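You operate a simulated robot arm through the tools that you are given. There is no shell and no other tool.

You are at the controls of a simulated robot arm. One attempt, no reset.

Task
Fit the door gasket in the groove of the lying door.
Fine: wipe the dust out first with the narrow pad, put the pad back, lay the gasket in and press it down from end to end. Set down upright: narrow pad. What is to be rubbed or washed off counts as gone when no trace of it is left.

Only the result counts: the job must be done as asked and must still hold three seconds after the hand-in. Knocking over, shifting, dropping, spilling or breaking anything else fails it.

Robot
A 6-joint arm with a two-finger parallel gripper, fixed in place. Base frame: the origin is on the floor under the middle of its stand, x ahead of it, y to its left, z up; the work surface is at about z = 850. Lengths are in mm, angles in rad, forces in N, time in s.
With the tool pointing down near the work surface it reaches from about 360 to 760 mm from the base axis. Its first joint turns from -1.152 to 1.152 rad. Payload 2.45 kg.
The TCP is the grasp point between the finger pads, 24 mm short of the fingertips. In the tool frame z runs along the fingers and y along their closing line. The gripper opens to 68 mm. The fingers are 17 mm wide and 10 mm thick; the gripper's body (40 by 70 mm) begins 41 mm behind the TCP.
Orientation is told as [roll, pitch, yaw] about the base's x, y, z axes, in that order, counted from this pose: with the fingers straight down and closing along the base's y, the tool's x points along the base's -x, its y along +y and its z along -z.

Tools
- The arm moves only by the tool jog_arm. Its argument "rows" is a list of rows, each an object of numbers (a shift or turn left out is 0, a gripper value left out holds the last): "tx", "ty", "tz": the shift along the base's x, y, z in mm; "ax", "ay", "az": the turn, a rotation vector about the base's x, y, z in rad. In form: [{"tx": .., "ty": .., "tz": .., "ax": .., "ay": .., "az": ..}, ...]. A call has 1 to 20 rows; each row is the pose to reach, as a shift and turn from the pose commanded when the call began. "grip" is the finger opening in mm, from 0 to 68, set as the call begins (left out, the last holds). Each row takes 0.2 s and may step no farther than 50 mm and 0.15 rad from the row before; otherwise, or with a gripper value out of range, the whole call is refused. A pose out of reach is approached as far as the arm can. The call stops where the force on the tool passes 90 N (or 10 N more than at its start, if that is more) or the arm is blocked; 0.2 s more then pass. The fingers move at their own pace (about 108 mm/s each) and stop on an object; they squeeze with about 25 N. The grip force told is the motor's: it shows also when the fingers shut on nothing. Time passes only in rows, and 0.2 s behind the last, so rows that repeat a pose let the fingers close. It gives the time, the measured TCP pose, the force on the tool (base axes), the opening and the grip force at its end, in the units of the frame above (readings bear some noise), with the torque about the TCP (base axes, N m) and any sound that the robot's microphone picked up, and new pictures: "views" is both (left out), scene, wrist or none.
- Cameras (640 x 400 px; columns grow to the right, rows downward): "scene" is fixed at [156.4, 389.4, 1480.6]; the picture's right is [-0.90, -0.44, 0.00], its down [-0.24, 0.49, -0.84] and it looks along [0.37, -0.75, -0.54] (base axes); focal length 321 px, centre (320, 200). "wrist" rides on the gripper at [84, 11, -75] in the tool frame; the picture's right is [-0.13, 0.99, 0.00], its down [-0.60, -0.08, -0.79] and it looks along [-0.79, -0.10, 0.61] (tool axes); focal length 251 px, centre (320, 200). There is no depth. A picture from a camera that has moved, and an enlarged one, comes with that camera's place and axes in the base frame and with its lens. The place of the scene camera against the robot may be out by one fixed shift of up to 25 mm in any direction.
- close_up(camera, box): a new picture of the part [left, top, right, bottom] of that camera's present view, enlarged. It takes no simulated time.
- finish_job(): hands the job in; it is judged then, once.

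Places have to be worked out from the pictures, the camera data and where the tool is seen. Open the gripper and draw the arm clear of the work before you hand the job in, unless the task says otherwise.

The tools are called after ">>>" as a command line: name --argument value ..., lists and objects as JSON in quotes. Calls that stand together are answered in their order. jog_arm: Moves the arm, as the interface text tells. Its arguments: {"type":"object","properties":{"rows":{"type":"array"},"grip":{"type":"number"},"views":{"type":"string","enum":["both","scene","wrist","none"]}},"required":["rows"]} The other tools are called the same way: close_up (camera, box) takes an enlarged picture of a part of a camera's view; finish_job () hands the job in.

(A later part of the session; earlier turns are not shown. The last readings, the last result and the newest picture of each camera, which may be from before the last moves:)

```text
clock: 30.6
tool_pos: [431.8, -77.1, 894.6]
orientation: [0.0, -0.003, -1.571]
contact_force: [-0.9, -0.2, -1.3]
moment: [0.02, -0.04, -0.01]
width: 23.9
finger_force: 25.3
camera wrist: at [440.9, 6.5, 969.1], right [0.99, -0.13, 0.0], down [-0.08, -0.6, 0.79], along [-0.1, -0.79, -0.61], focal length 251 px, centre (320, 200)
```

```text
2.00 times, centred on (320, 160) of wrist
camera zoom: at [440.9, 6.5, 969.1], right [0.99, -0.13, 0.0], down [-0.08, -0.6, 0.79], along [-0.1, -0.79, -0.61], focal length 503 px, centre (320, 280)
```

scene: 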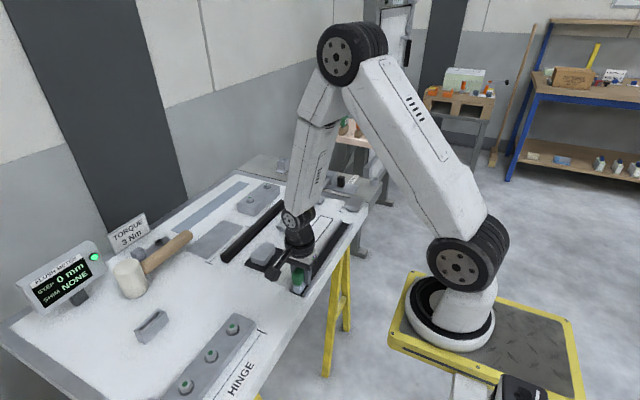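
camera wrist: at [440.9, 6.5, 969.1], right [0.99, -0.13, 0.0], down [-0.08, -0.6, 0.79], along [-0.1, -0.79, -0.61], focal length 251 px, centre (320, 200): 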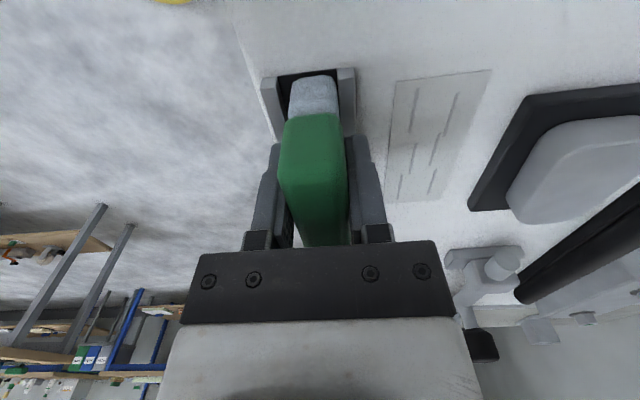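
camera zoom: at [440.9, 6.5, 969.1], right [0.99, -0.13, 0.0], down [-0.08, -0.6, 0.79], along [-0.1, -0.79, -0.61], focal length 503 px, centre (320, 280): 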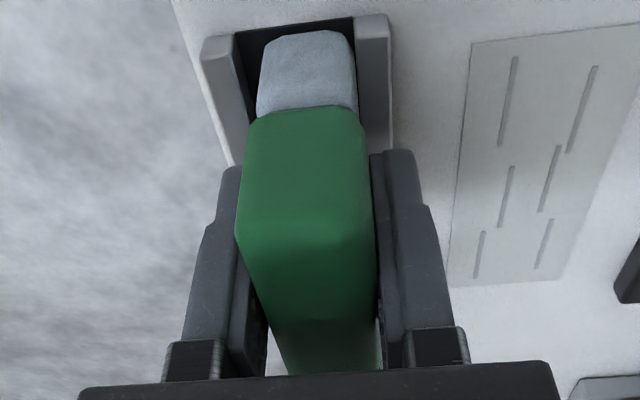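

The floor shows no trace from here. The pad slid about 4.5 mm up in the grip overall but stays straight. I lift it out and carry it back over its home spot.

>>> jog_arm --rows '[{"tx": -1.2, "tz": 15}, {"tx": -1.2, "tz": 40}, {"tx": -1.2, "ty": 30, "tz": 40}, {"tx": -1.2, "ty": 60, "tz": 40}, {"tx": -1.2, "ty": 84.5, "tz": 40}, {"tx": -1.2, "ty": 84.5, "tz": 40}]'

>>> close_up --camera "scene" --box '[280, 210, 376, 300]'

>>> close_up --camera "wrist" --box '[260, 20, 400, 260]'

```text
clock: 32.0
tool_pos: [427.7, 6.2, 934.6]
orientation: [-0.001, -0.002, -1.573]
contact_force: [-0.1, -0.4, -0.6]
moment: [0.03, -0.04, -0.03]
width: 23.4
finger_force: 24.6
camera wrist: at [438.3, 91.1, 1009.7], right [0.99, -0.13, 0.0], down [-0.08, -0.6, 0.79], along [-0.1, -0.79, -0.61], focal length 251 px, centre (320, 200)
```

scene: 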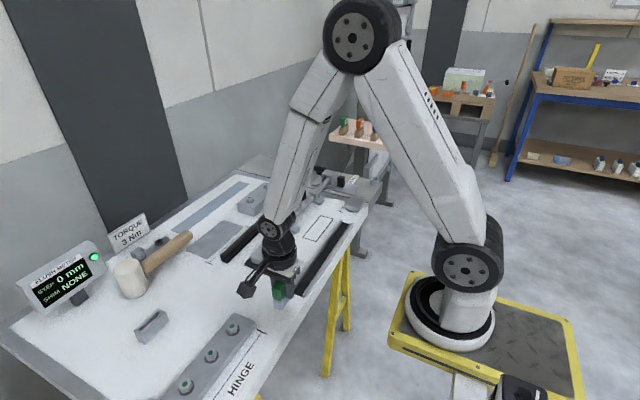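
wrist: 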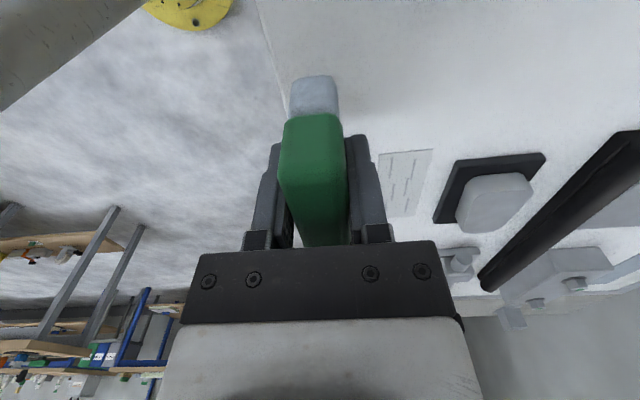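

```text
4.44 times, centred on (328, 255) of scene
camera zoom: at [156.4, 389.4, 1480.6], right [-0.9, -0.44, 0.0], down [-0.24, 0.49, -0.84], along [0.37, -0.75, -0.54], focal length 1425 px, centre (284, -44)
```

zoom: 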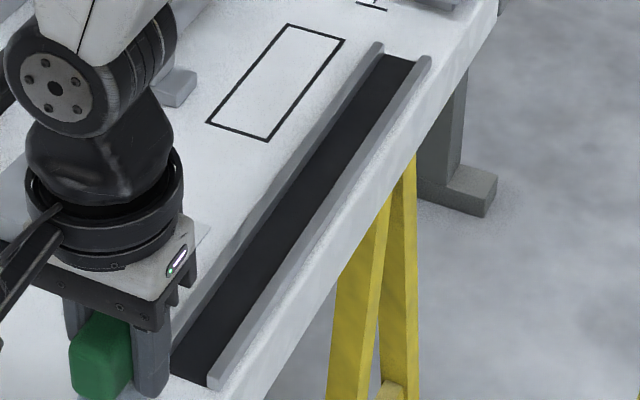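

```text
1.67 times, centred on (330, 140) of wrist
camera zoom: at [438.3, 91.1, 1009.7], right [0.99, -0.13, 0.0], down [-0.08, -0.6, 0.79], along [-0.1, -0.79, -0.61], focal length 419 px, centre (303, 300)
```

zoom: 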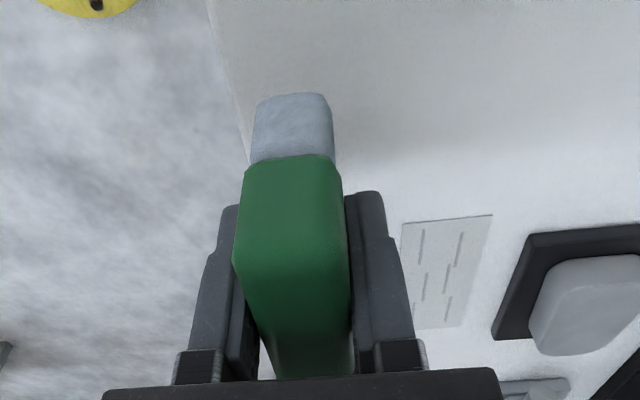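

The whole groove looks clean. I lower the pad at its original spot, slowly near contact.

>>> jog_arm --rows '[{"tz": -15}, {"tz": -28}, {"tz": -35}, {"tz": -37}, {"tz": -38}, {"tz": -38.5}]' --views "wrist"

```text
clock: 33.4
tool_pos: [429.1, 7.2, 896.5]
orientation: [0.002, -0.002, -1.571]
contact_force: [0.2, 0.1, -0.9]
moment: [0.06, 0.01, -0.02]
width: 23.6
finger_force: 25.0
camera wrist: at [439.9, 90.6, 971.0], right [0.99, -0.13, 0.0], down [-0.08, -0.6, 0.79], along [-0.1, -0.79, -0.61], focal length 251 px, centre (320, 200)
```

wrist: 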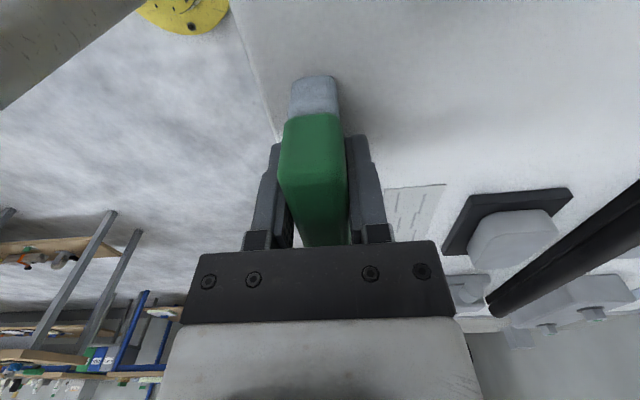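

>>> jog_arm --rows '[{"tz": -0.7}, {"tz": -1.4}, {"tz": -2}]' --views "none"

```text
clock: 34.2
tool_pos: [430.3, 5.5, 894.8]
orientation: [-0.001, -0.001, -1.572]
contact_force: [0.7, 0.6, -0.9]
moment: [0.01, -0.01, 0.0]
width: 23.3
finger_force: 25.2
```

Still no contact at that height; I continue in half-millimetre steps.

>>> jog_arm --rows '[{"tz": -0.5}, {"tz": -1}, {"tz": -1}]' --views "none"

```text
clock: 35.0
tool_pos: [431.3, 5.7, 892.6]
orientation: [0.0, -0.002, -1.574]
contact_force: [-4.3, 1.6, 21.7]
moment: [0.11, 0.14, 0.03]
width: 23.7
finger_force: 25.4
```

Firm contact (22 N). I ease up slightly, then open the fingers.

>>> jog_arm --rows '[{"tz": 0.6}, {"tz": 0.6}]' --views "none"

```text
clock: 35.6
tool_pos: [430.8, 5.7, 893.3]
orientation: [0.002, -0.002, -1.573]
contact_force: [0.8, -0.1, 9.1]
moment: [-0.07, -0.06, -0.02]
width: 23.3
finger_force: 25.3
```

>>> jog_arm --rows '[{"tz": 0.3}, {"tz": 0.4}]' --views "none"

>>> jog_arm --grip 68 --rows '[{"tz": 0}, {"tz": 0}, {"tz": 0}, {"tz": 0}]'

```text
clock: 36.2
tool_pos: [427.7, 5.6, 893.3]
orientation: [-0.002, -0.003, -1.572]
contact_force: [-0.2, -0.8, -0.1]
moment: [-0.02, 0.0, -0.01]
width: 23.6
finger_force: 24.8
```

```text
clock: 37.2
tool_pos: [429.4, 6.1, 894.9]
orientation: [0.0, -0.002, -1.573]
contact_force: [-0.1, 0.5, -0.5]
moment: [0.05, -0.02, 0.01]
width: 68.0
finger_force: 0.1
camera wrist: at [439.3, 90.8, 968.5], right [0.99, -0.13, 0.0], down [-0.08, -0.6, 0.79], along [-0.1, -0.79, -0.61], focal length 251 px, centre (320, 200)
```

scene: 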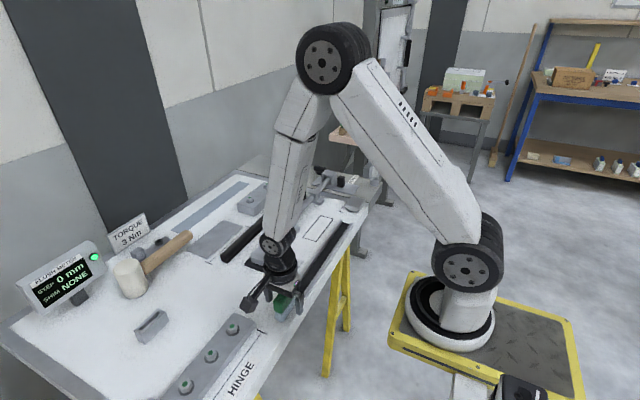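
wrist: 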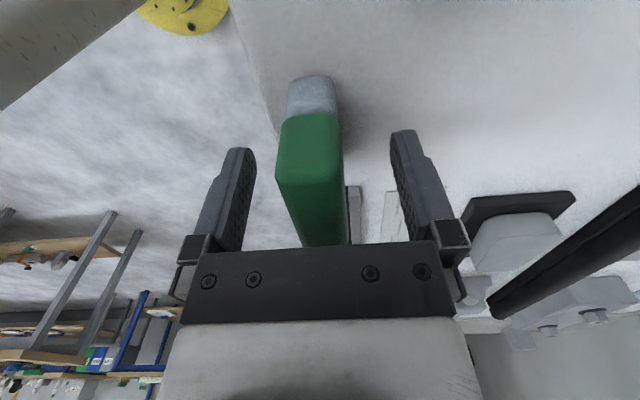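

The pad stands upright on its spot. I rise straight up and move over the groove to inspect the floor closely.

>>> jog_arm --rows '[{"tz": 40}, {"tz": 85}, {"tz": 130}, {"tz": 160}, {"ty": -45, "tz": 165}, {"ty": -60, "tz": 165}, {"ty": -60, "tz": 165}]'

>>> close_up --camera "wrist" --box '[290, 0, 370, 130]'

>>> close_up --camera "wrist" --box '[290, 110, 370, 240]'

>>> close_up --camera "scene" --box '[255, 210, 355, 325]'

```text
clock: 38.8
tool_pos: [428.4, -55.1, 1055.5]
orientation: [0.001, -0.001, -1.572]
contact_force: [-0.5, -0.2, -0.5]
moment: [0.03, -0.02, 0.01]
width: 67.8
finger_force: 0.1
camera wrist: at [438.6, 29.5, 1130.9], right [0.99, -0.13, 0.0], down [-0.08, -0.6, 0.79], along [-0.1, -0.79, -0.61], focal length 251 px, centre (320, 200)
```

scene: 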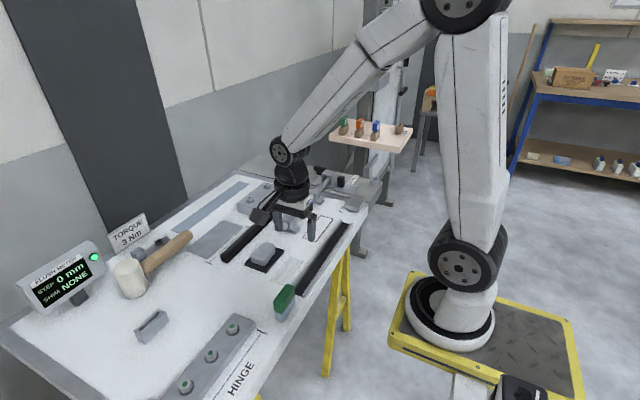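
wrist: 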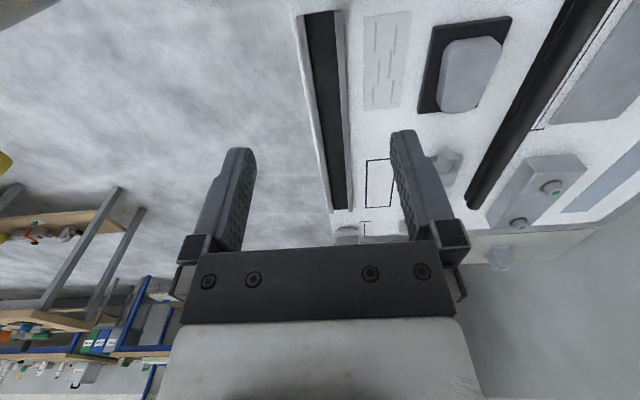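

```text
3.08 times, centred on (330, 65) of wrist
camera zoom: at [438.6, 29.5, 1130.9], right [0.99, -0.13, 0.0], down [-0.08, -0.6, 0.79], along [-0.1, -0.79, -0.61], focal length 774 px, centre (289, 615)
```

zoom: 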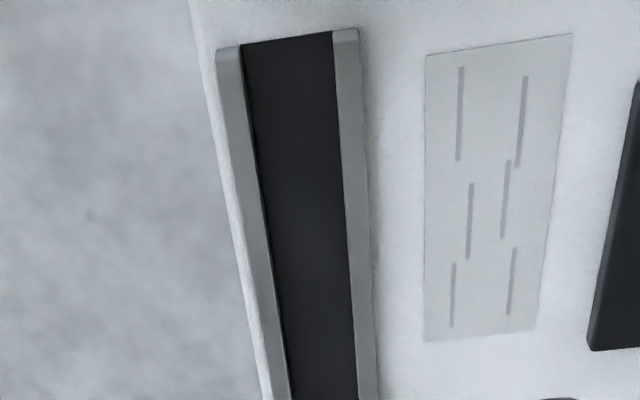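

```text
3.08 times, centred on (330, 175) of wrist
camera zoom: at [438.6, 29.5, 1130.9], right [0.99, -0.13, 0.0], down [-0.08, -0.6, 0.79], along [-0.1, -0.79, -0.61], focal length 774 px, centre (289, 277)
```

zoom: 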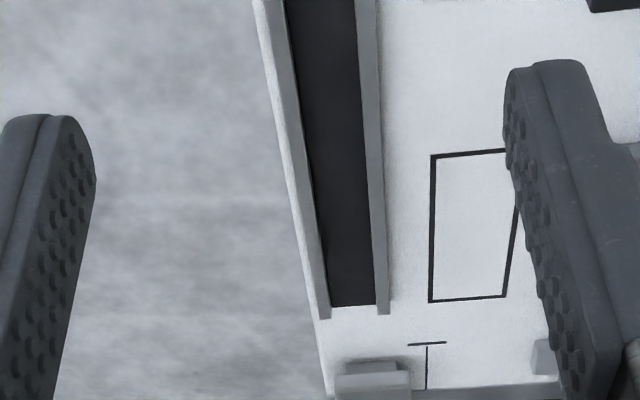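

```text
3.48 times, centred on (305, 268) of scene
camera zoom: at [156.4, 389.4, 1480.6], right [-0.9, -0.44, 0.0], down [-0.24, 0.49, -0.84], along [0.37, -0.75, -0.54], focal length 1115 px, centre (372, -35)
```

zoom: 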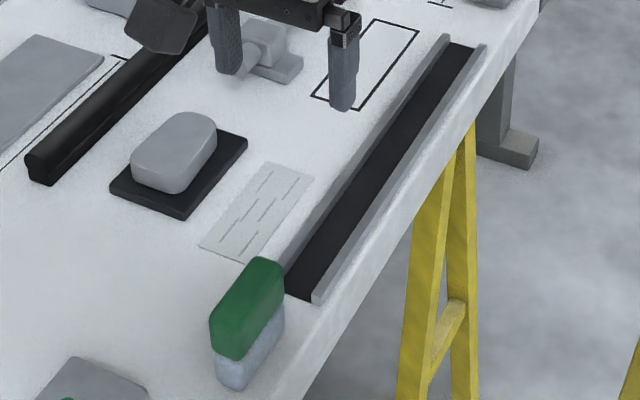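

The groove is spotless and the pad stands upright. Next I move above the gasket's middle (≈660, -212) for a closer measurement.

>>> jog_arm --rows '[{"tx": 35, "ty": -24}, {"tx": 70, "ty": -47}, {"tx": 105, "ty": -70}, {"tx": 140, "ty": -93}, {"tx": 175, "ty": -116}, {"tx": 205, "ty": -138, "tz": -20}, {"tx": 232, "ty": -157, "tz": -50}, {"tx": 232, "ty": -157, "tz": -50}]'

>>> close_up --camera "wrist" --box '[240, 0, 400, 170]'

>>> close_up --camera "wrist" --box '[230, 130, 410, 250]'

```text
clock: 40.6
tool_pos: [662.7, -211.7, 1010.1]
orientation: [0.0, -0.002, -1.572]
contact_force: [-0.2, 0.1, -0.1]
moment: [0.0, -0.02, 0.03]
width: 67.6
finger_force: 0.1
camera wrist: at [672.2, -126.9, 1084.5], right [0.99, -0.13, 0.0], down [-0.08, -0.6, 0.79], along [-0.1, -0.79, -0.61], focal length 251 px, centre (320, 200)
```

scene: 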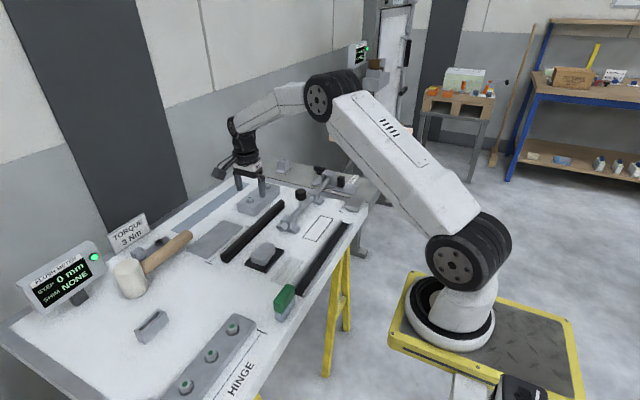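
wrist: 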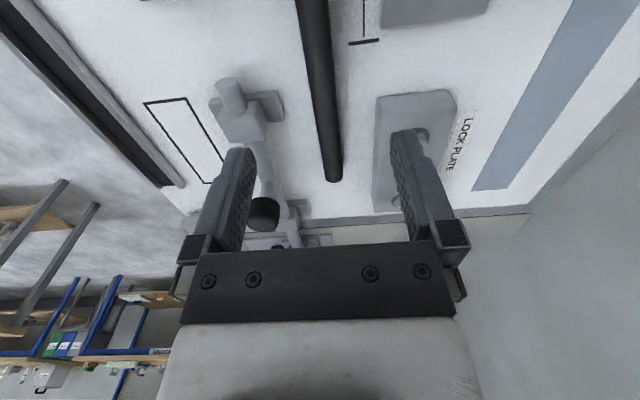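

```text
2.35 times, centred on (320, 85) of wrist
camera zoom: at [672.2, -126.9, 1084.5], right [0.99, -0.13, 0.0], down [-0.08, -0.6, 0.79], along [-0.1, -0.79, -0.61], focal length 592 px, centre (320, 471)
```

zoom: 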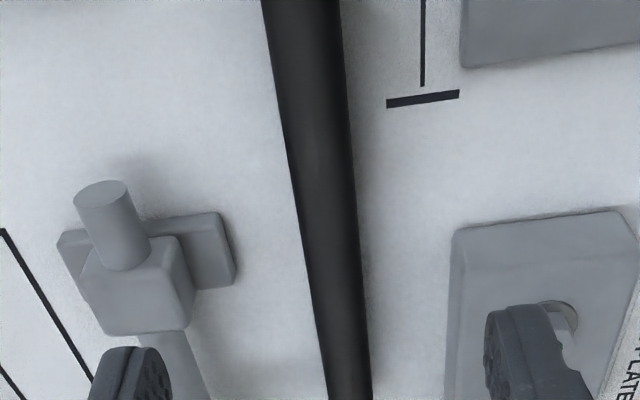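

```text
3.33 times, centred on (320, 190) of wrist
camera zoom: at [672.2, -126.9, 1084.5], right [0.99, -0.13, 0.0], down [-0.08, -0.6, 0.79], along [-0.1, -0.79, -0.61], focal length 838 px, centre (320, 233)
```

zoom: 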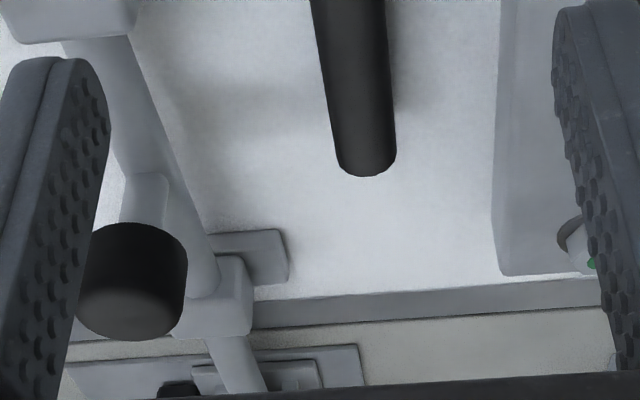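

The gasket's axis is at x≈659.6, bulb ~22 wide, y from about -60 to -364.5 (middle ≈ -212), top near z≈877. I'll grip only the bulb, with fingertips at z≈864, so the fingers stay above the groove's rails. Narrowing the fingers to 48 and descending.

>>> jog_arm --grip 48 --rows '[{"tx": -1.7, "ty": -1, "tz": -30}, {"tx": -1.7, "ty": -1, "tz": -70}, {"tx": -1.7, "ty": -1, "tz": -95}, {"tx": -1.7, "ty": -1, "tz": -110}, {"tx": -1.7, "ty": -1, "tz": -110}]'

>>> close_up --camera "wrist" --box '[230, 60, 410, 260]'

>>> close_up --camera "scene" --box '[200, 160, 320, 275]'

```text
clock: 41.8
tool_pos: [658.9, -212.3, 898.9]
orientation: [0.001, -0.003, -1.573]
contact_force: [0.8, 0.3, -0.5]
moment: [0.0, -0.01, -0.01]
width: 48.1
finger_force: 0.0
camera wrist: at [669.7, -127.1, 973.4], right [0.99, -0.13, 0.0], down [-0.08, -0.6, 0.79], along [-0.1, -0.79, -0.61], focal length 251 px, centre (320, 200)
```

scene: 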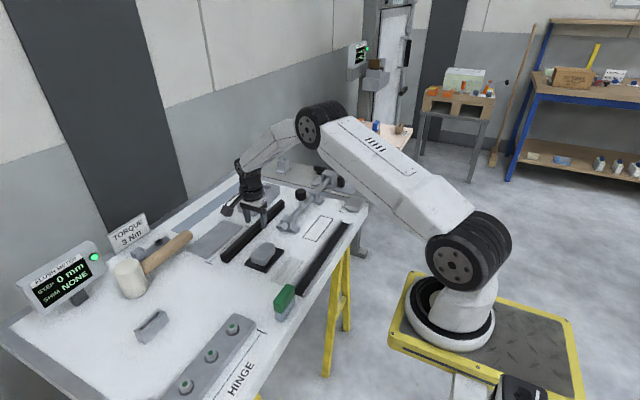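
wrist: 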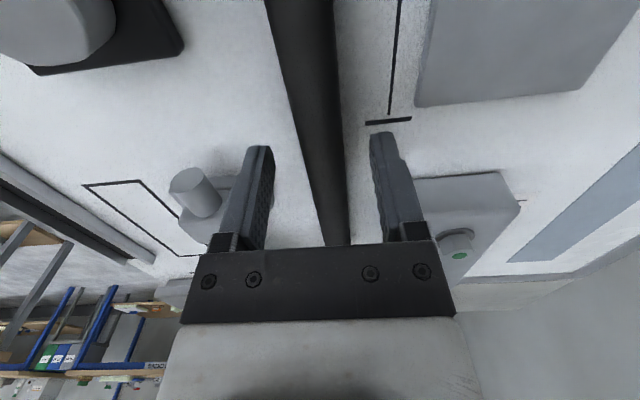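

```text
2.00 times, centred on (320, 160) of wrist
camera zoom: at [669.7, -127.1, 973.4], right [0.99, -0.13, 0.0], down [-0.08, -0.6, 0.79], along [-0.1, -0.79, -0.61], focal length 503 px, centre (320, 280)
```

zoom: 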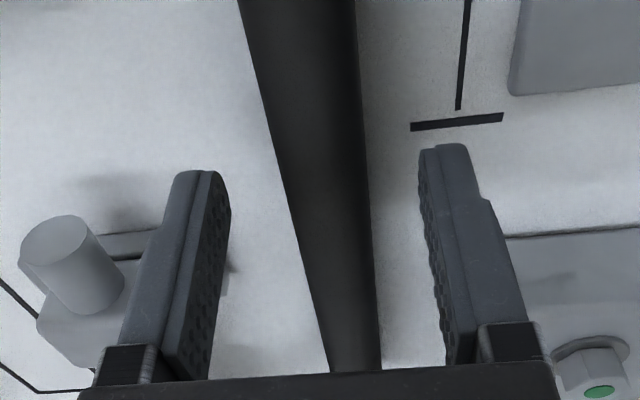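

```text
3.48 times, centred on (260, 218) of scene
camera zoom: at [156.4, 389.4, 1480.6], right [-0.9, -0.44, 0.0], down [-0.24, 0.49, -0.84], along [0.37, -0.75, -0.54], focal length 1115 px, centre (529, 139)
```

zoom: 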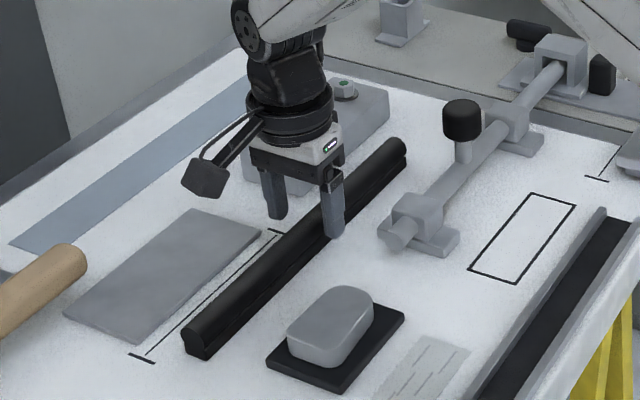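

The gasket lies centred between the fingers. I lower the last 10 mm and close on the bulb.

>>> jog_arm --rows '[{"tz": -6}, {"tz": -10.5}, {"tz": -10.5}]' --views "none"

>>> jog_arm --grip 8 --rows '[{"tz": 0}, {"tz": 0}, {"tz": 0}, {"tz": 0}]'

>>> close_up --camera "wrist" --box '[230, 60, 410, 260]'

>>> close_up --camera "scene" --box '[200, 160, 320, 275]'

```text
clock: 42.6
tool_pos: [659.9, -211.3, 888.5]
orientation: [0.0, -0.003, -1.572]
contact_force: [0.1, -0.9, -0.5]
moment: [-0.03, 0.0, -0.01]
width: 48.2
finger_force: 0.1
```

```text
clock: 43.6
tool_pos: [659.6, -211.4, 887.6]
orientation: [0.0, -0.003, -1.575]
contact_force: [0.7, -0.7, 0.5]
moment: [-0.01, 0.0, 0.01]
width: 21.5
finger_force: 24.7
camera wrist: at [670.0, -127.4, 962.8], right [0.99, -0.13, 0.0], down [-0.08, -0.6, 0.79], along [-0.1, -0.79, -0.61], focal length 251 px, centre (320, 200)
```

scene: 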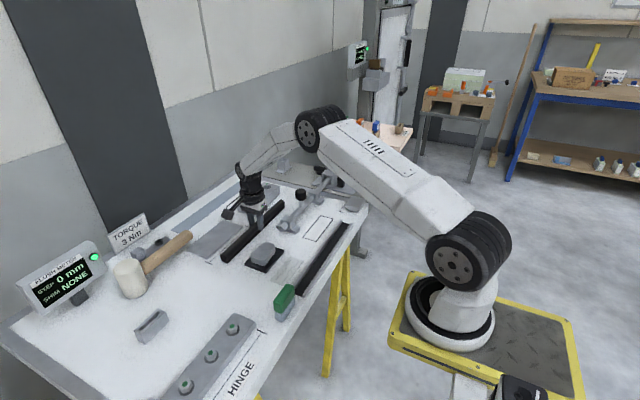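
wrist: 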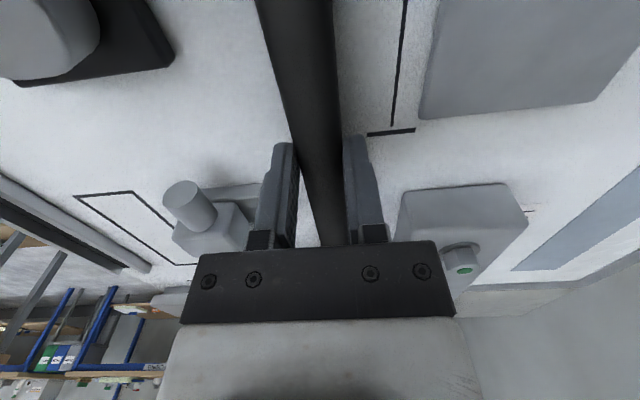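

```text
2.00 times, centred on (320, 160) of wrist
camera zoom: at [670.0, -127.4, 962.8], right [0.99, -0.13, 0.0], down [-0.08, -0.6, 0.79], along [-0.1, -0.79, -0.61], focal length 503 px, centre (320, 280)
```

zoom: 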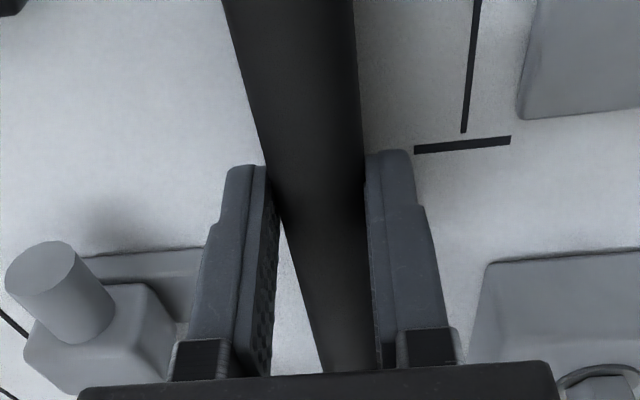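

```text
3.48 times, centred on (260, 218) of scene
camera zoom: at [156.4, 389.4, 1480.6], right [-0.9, -0.44, 0.0], down [-0.24, 0.49, -0.84], along [0.37, -0.75, -0.54], focal length 1115 px, centre (529, 139)
```

zoom: 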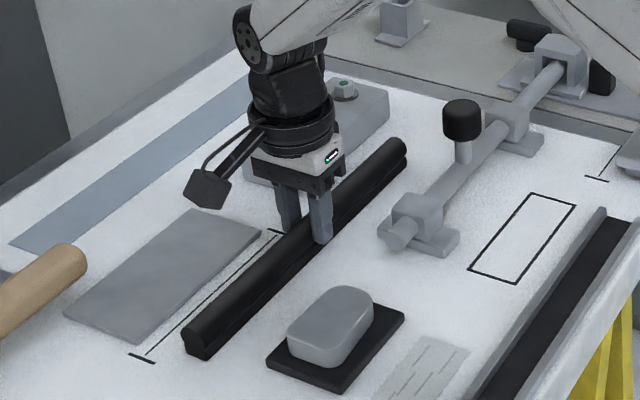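

Gripped at 21.5 mm. I lift a little and check that the gasket hangs level.

>>> jog_arm --rows '[{"tz": 8}, {"tz": 20}, {"tz": 35}, {"tz": 50}, {"tz": 50}]'

>>> close_up --camera "scene" --box '[190, 140, 330, 275]'

```text
clock: 44.8
tool_pos: [659.9, -211.2, 937.7]
orientation: [-0.001, -0.002, -1.571]
contact_force: [-0.5, 0.2, -1.7]
moment: [-0.02, 0.0, -0.01]
width: 21.3
finger_force: 24.8
camera wrist: at [669.7, -127.1, 1012.7], right [0.99, -0.13, 0.0], down [-0.08, -0.6, 0.79], along [-0.1, -0.79, -0.61], focal length 251 px, centre (320, 200)
```

scene: 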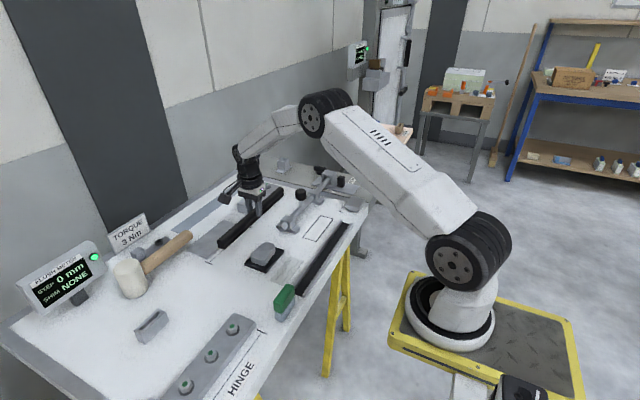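
wrist: 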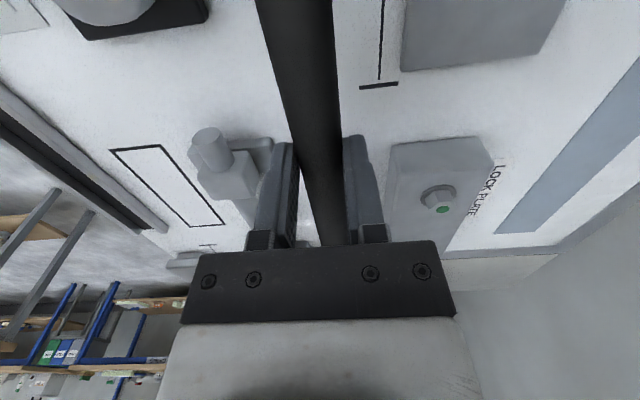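

```text
2.96 times, centred on (260, 208) of scene
camera zoom: at [156.4, 389.4, 1480.6], right [-0.9, -0.44, 0.0], down [-0.24, 0.49, -0.84], along [0.37, -0.75, -0.54], focal length 950 px, centre (498, 178)
```

zoom: 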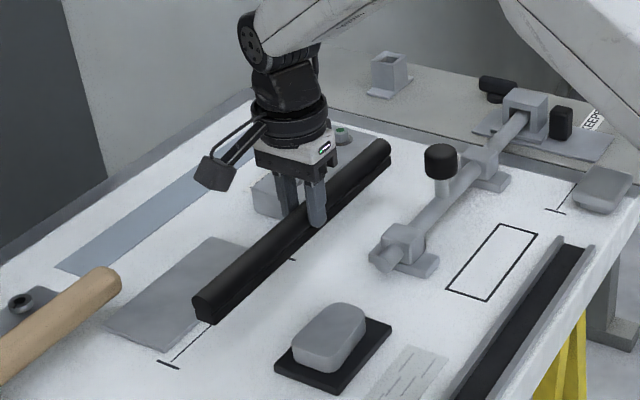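

The gasket is rigid and hangs level, gripped near its middle. I lift higher to clear the latch knob and carry it over the groove.

>>> jog_arm --rows '[{"tz": 45}, {"tz": 90}, {"tx": -30, "tz": 100}, {"tx": -75, "tz": 100}, {"tx": -120, "tz": 100}, {"tx": -165, "tz": 100}, {"tx": -205, "ty": 2.7, "tz": 100}, {"tx": -232, "ty": 2.7, "tz": 90}, {"tx": -232, "ty": 2.7, "tz": 60}, {"tx": -232, "ty": 2.7, "tz": 20}, {"tx": -232, "ty": 2.7, "tz": 0}, {"tx": -232, "ty": 2.7, "tz": 0}]'

>>> close_up --camera "scene" --box '[260, 180, 380, 310]'

>>> close_up --camera "wrist" --box '[230, 0, 410, 260]'

```text
clock: 47.4
tool_pos: [427.4, -211.2, 938.0]
orientation: [0.0, -0.004, -1.572]
contact_force: [0.0, -0.3, -1.0]
moment: [-0.03, 0.03, 0.03]
width: 21.5
finger_force: 25.4
camera wrist: at [437.9, -126.2, 1011.8], right [0.99, -0.13, 0.0], down [-0.08, -0.6, 0.79], along [-0.1, -0.79, -0.61], focal length 251 px, centre (320, 200)
```

scene: 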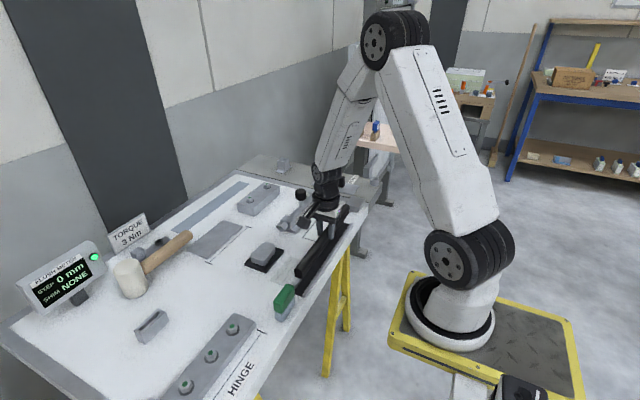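
wrist: 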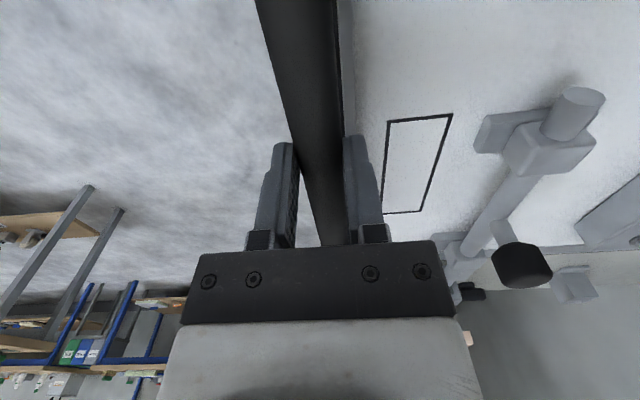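

```text
3.08 times, centred on (320, 245) of scene
camera zoom: at [156.4, 389.4, 1480.6], right [-0.9, -0.44, 0.0], down [-0.24, 0.49, -0.84], along [0.37, -0.75, -0.54], focal length 986 px, centre (320, 62)
```

zoom: 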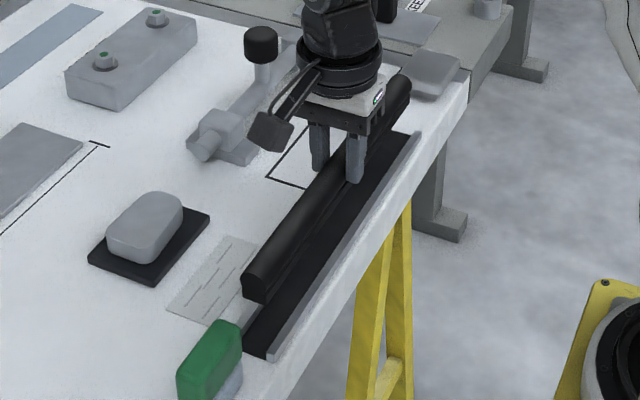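

```text
1.54 times, centred on (320, 130) of wrist
camera zoom: at [437.9, -126.2, 1011.8], right [0.99, -0.13, 0.0], down [-0.08, -0.6, 0.79], along [-0.1, -0.79, -0.61], focal length 387 px, centre (320, 308)
```

zoom: 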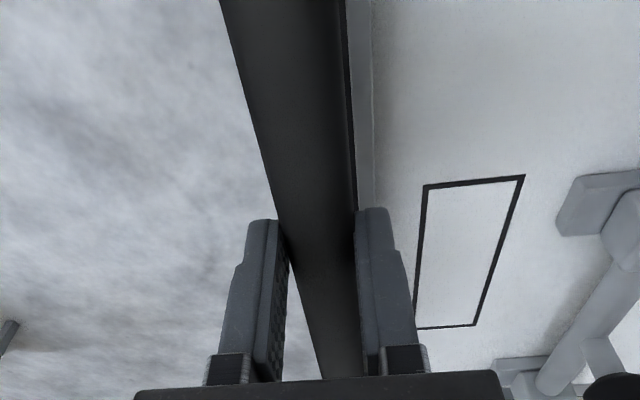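

The gasket hangs over the groove. I lower until its base is just above the rails and check alignment at both ends.

>>> jog_arm --rows '[{"ty": 1, "tz": -12}, {"ty": 1, "tz": -24}, {"ty": 1, "tz": -32}, {"ty": 1, "tz": -32}]'

>>> close_up --camera "scene" --box '[270, 240, 330, 305]'

>>> close_up --camera "scene" --box '[320, 195, 380, 245]'

>>> close_up --camera "wrist" --box '[230, 0, 410, 130]'

```text
clock: 48.4
tool_pos: [428.5, -209.6, 906.9]
orientation: [0.0, -0.003, -1.573]
contact_force: [-0.4, -0.1, -1.2]
moment: [0.02, 0.02, 0.01]
width: 21.5
finger_force: 25.3
camera wrist: at [438.2, -124.6, 980.6], right [0.99, -0.13, 0.0], down [-0.08, -0.6, 0.79], along [-0.1, -0.79, -0.61], focal length 251 px, centre (320, 200)
```

scene: 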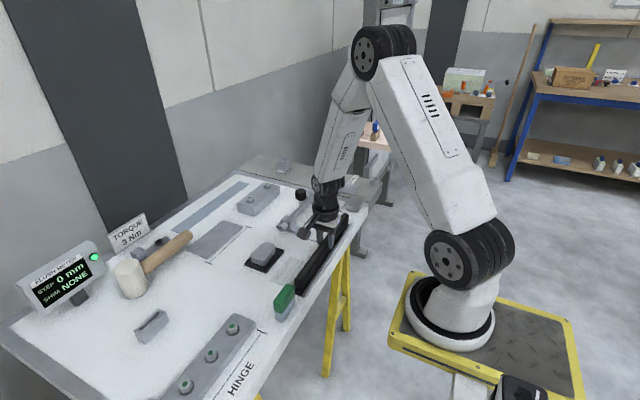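
wrist: 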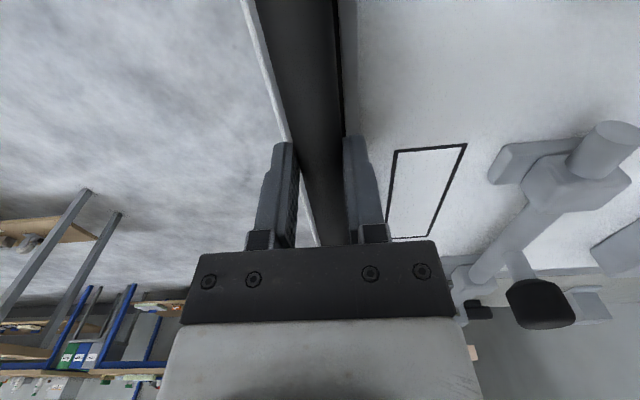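

```text
6.15 times, centred on (300, 272) of scene
camera zoom: at [156.4, 389.4, 1480.6], right [-0.9, -0.44, 0.0], down [-0.24, 0.49, -0.84], along [0.37, -0.75, -0.54], focal length 1973 px, centre (443, -246)
```

zoom: 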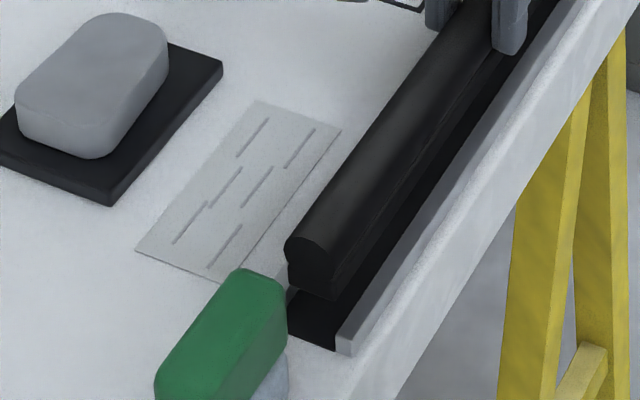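

```text
8.00 times, centred on (350, 220) of scene
camera zoom: at [156.4, 389.4, 1480.6], right [-0.9, -0.44, 0.0], down [-0.24, 0.49, -0.84], along [0.37, -0.75, -0.54], focal length 2565 px, centre (80, 40)
```

zoom: 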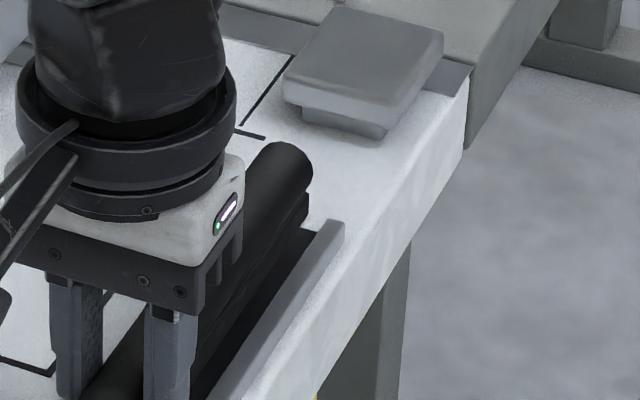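

```text
3.08 times, centred on (320, 65) of wrist
camera zoom: at [438.2, -124.6, 980.6], right [0.99, -0.13, 0.0], down [-0.08, -0.6, 0.79], along [-0.1, -0.79, -0.61], focal length 774 px, centre (320, 615)
```

zoom: 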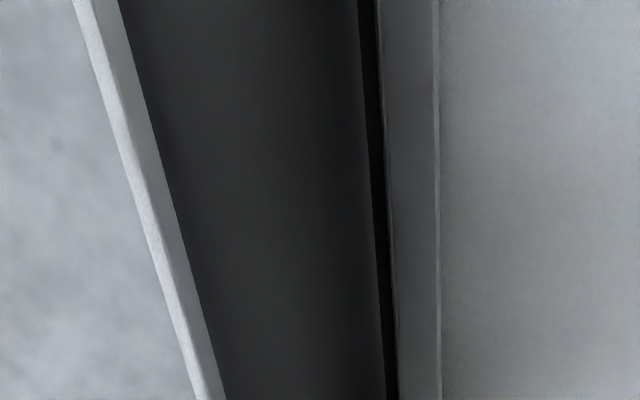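

Alignment looks good: bulb centre x≈427.3 versus groove centre ≈427.1, with a bit more room at the near end than the far end. I shift 1.5 mm in +y and lower into the groove.

>>> jog_arm --rows '[{"ty": 1.5, "tz": -4}, {"ty": 1.5, "tz": -8}, {"ty": 1.5, "tz": -11}, {"ty": 1.5, "tz": -14}, {"ty": 1.5, "tz": -14}]'

>>> close_up --camera "scene" --box '[270, 240, 330, 305]'

>>> close_up --camera "wrist" --box '[230, 0, 410, 130]'

```text
clock: 49.6
tool_pos: [427.8, -206.5, 891.9]
orientation: [0.0, 0.0, -1.573]
contact_force: [-0.2, 0.0, -1.4]
moment: [0.03, 0.0, 0.0]
width: 21.5
finger_force: 25.4
camera wrist: at [437.9, -122.0, 966.2], right [0.99, -0.13, 0.0], down [-0.08, -0.6, 0.79], along [-0.1, -0.79, -0.61], focal length 251 px, centre (320, 200)
```

scene: 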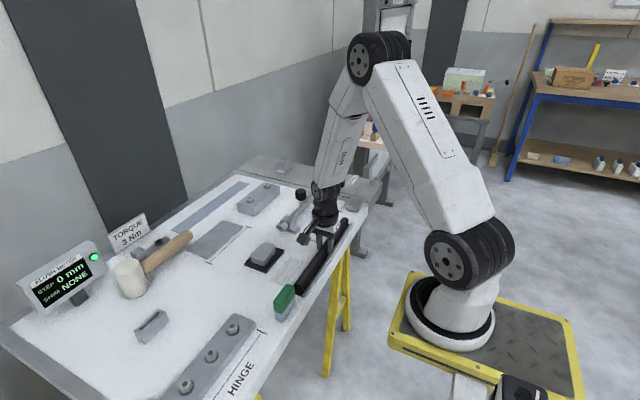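
wrist: 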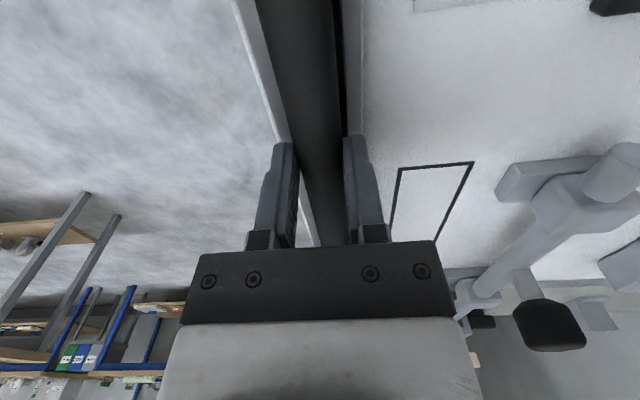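

```text
6.15 times, centred on (300, 272) of scene
camera zoom: at [156.4, 389.4, 1480.6], right [-0.9, -0.44, 0.0], down [-0.24, 0.49, -0.84], along [0.37, -0.75, -0.54], focal length 1973 px, centre (443, -246)
```

zoom: 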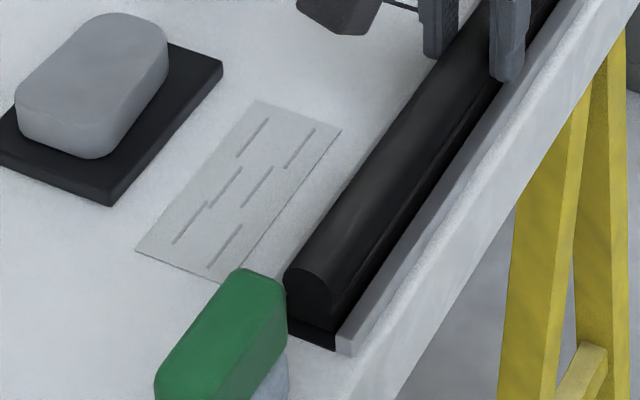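

```text
3.08 times, centred on (320, 65) of wrist
camera zoom: at [437.9, -122.0, 966.2], right [0.99, -0.13, 0.0], down [-0.08, -0.6, 0.79], along [-0.1, -0.79, -0.61], focal length 774 px, centre (320, 615)
```

zoom: 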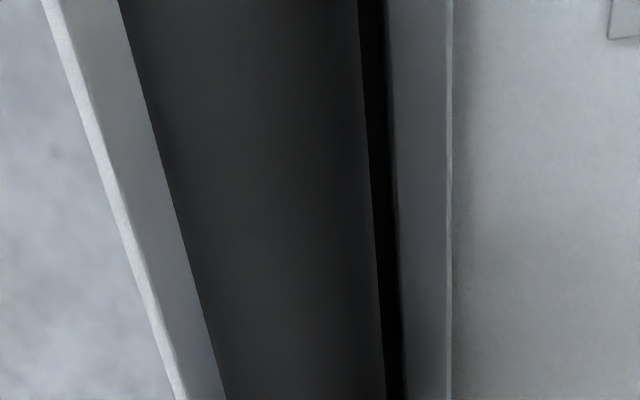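

The base is between the rails and no contact yet. I lower gently to the floor.

>>> jog_arm --rows '[{"tz": -1.5}, {"tz": -3}, {"tz": -3.5}, {"tz": -3.5}]' --views "none"

```text
clock: 50.6
tool_pos: [426.5, -207.6, 888.0]
orientation: [-0.001, -0.002, -1.572]
contact_force: [-0.5, 0.8, -0.8]
moment: [0.0, 0.05, 0.0]
width: 21.3
finger_force: 24.8
```

>>> jog_arm --rows '[{"tz": -0.5}, {"tz": -1}, {"tz": -1}]' --views "none"

```text
clock: 51.4
tool_pos: [427.5, -205.7, 887.6]
orientation: [0.001, -0.002, -1.572]
contact_force: [-6.5, -0.4, 19.5]
moment: [0.06, 0.2, 0.02]
width: 21.2
finger_force: 24.8
```

Contact at 20 N at exactly the height expected for the groove floor. I ease off and open the fingers modestly.

>>> jog_arm --rows '[{"tz": 0.6}, {"tz": 0.8}]' --views "none"

>>> jog_arm --grip 42 --rows '[{"tz": 0}, {"tz": 0}, {"tz": 0}]' --views "wrist"

```text
clock: 52.0
tool_pos: [427.7, -208.0, 888.3]
orientation: [0.001, -0.003, -1.573]
contact_force: [-4.5, 0.0, 6.8]
moment: [-0.1, 0.1, -0.05]
width: 21.2
finger_force: 25.5
```

```text
clock: 52.8
tool_pos: [428.2, -206.9, 888.4]
orientation: [0.0, -0.002, -1.573]
contact_force: [-0.6, -0.5, 0.0]
moment: [0.0, -0.03, 0.0]
width: 41.8
finger_force: 0.0
camera wrist: at [438.4, -122.4, 962.9], right [0.99, -0.13, 0.0], down [-0.08, -0.6, 0.79], along [-0.1, -0.79, -0.61], focal length 251 px, centre (320, 200)
```

wrist: 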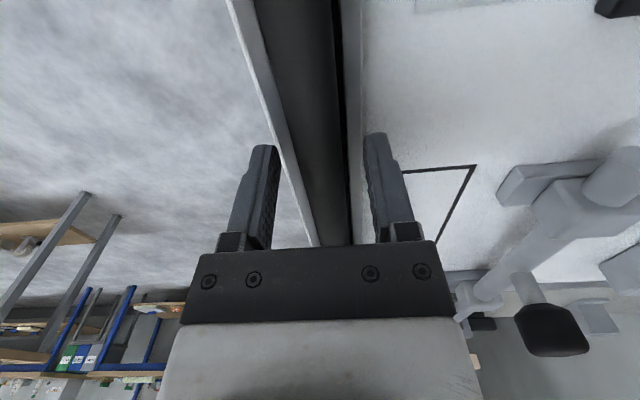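

Released. I rise and inspect how the gasket lies in the groove.

>>> jog_arm --rows '[{"tz": 20}, {"tz": 55}, {"tz": 90}, {"ty": 35, "tz": 110}, {"ty": 80, "tz": 130}, {"ty": 125, "tz": 140}, {"ty": 150, "tz": 140}, {"ty": 150, "tz": 140}]'

>>> close_up --camera "wrist" --box '[270, 0, 400, 130]'

>>> close_up --camera "wrist" --box '[270, 110, 400, 240]'

>>> close_up --camera "scene" --box '[270, 210, 370, 310]'

```text
clock: 54.6
tool_pos: [429.0, -56.4, 1030.0]
orientation: [-0.001, 0.0, -1.573]
contact_force: [-0.2, 0.6, 1.0]
moment: [0.02, 0.01, -0.02]
width: 41.9
finger_force: 0.1
camera wrist: at [439.3, 28.9, 1105.2], right [0.99, -0.13, 0.0], down [-0.08, -0.6, 0.79], along [-0.1, -0.79, -0.61], focal length 251 px, centre (320, 200)
```

scene: 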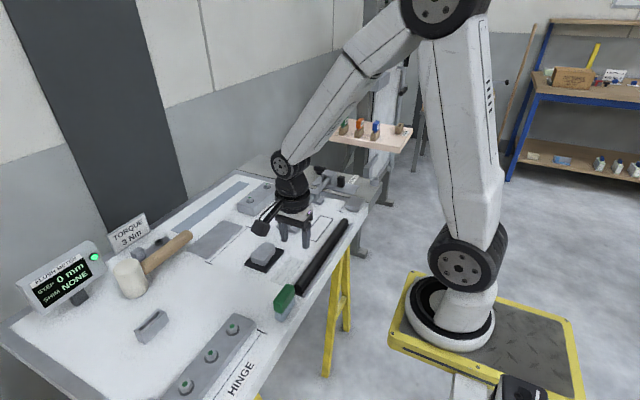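
wrist: 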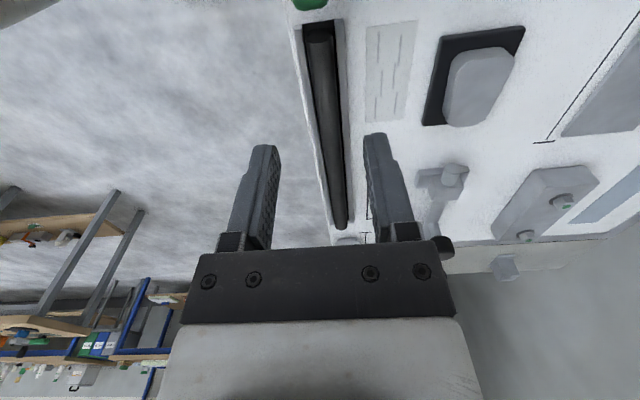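

```text
3.08 times, centred on (335, 65) of wrist
camera zoom: at [439.3, 28.9, 1105.2], right [0.99, -0.13, 0.0], down [-0.08, -0.6, 0.79], along [-0.1, -0.79, -0.61], focal length 774 px, centre (274, 615)
```

zoom: 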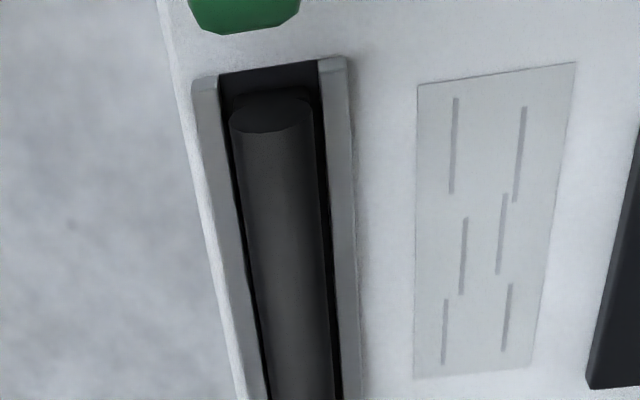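

```text
3.08 times, centred on (335, 175) of wrist
camera zoom: at [439.3, 28.9, 1105.2], right [0.99, -0.13, 0.0], down [-0.08, -0.6, 0.79], along [-0.1, -0.79, -0.61], focal length 774 px, centre (274, 277)
```

zoom: 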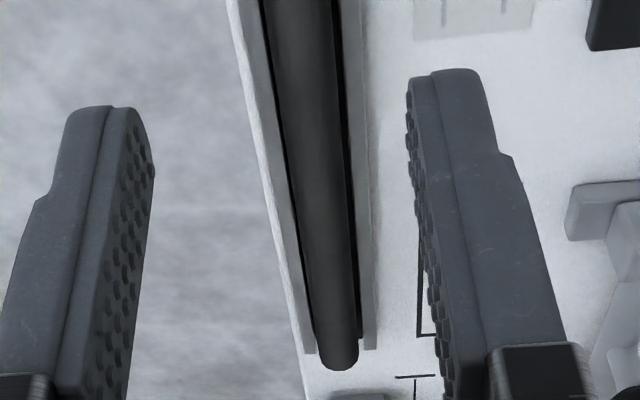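

```text
4.00 times, centred on (320, 260) of scene
camera zoom: at [156.4, 389.4, 1480.6], right [-0.9, -0.44, 0.0], down [-0.24, 0.49, -0.84], along [0.37, -0.75, -0.54], focal length 1282 px, centre (320, -40)
```

zoom: 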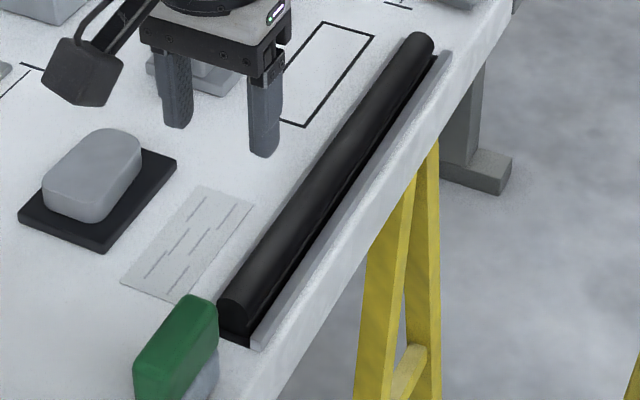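

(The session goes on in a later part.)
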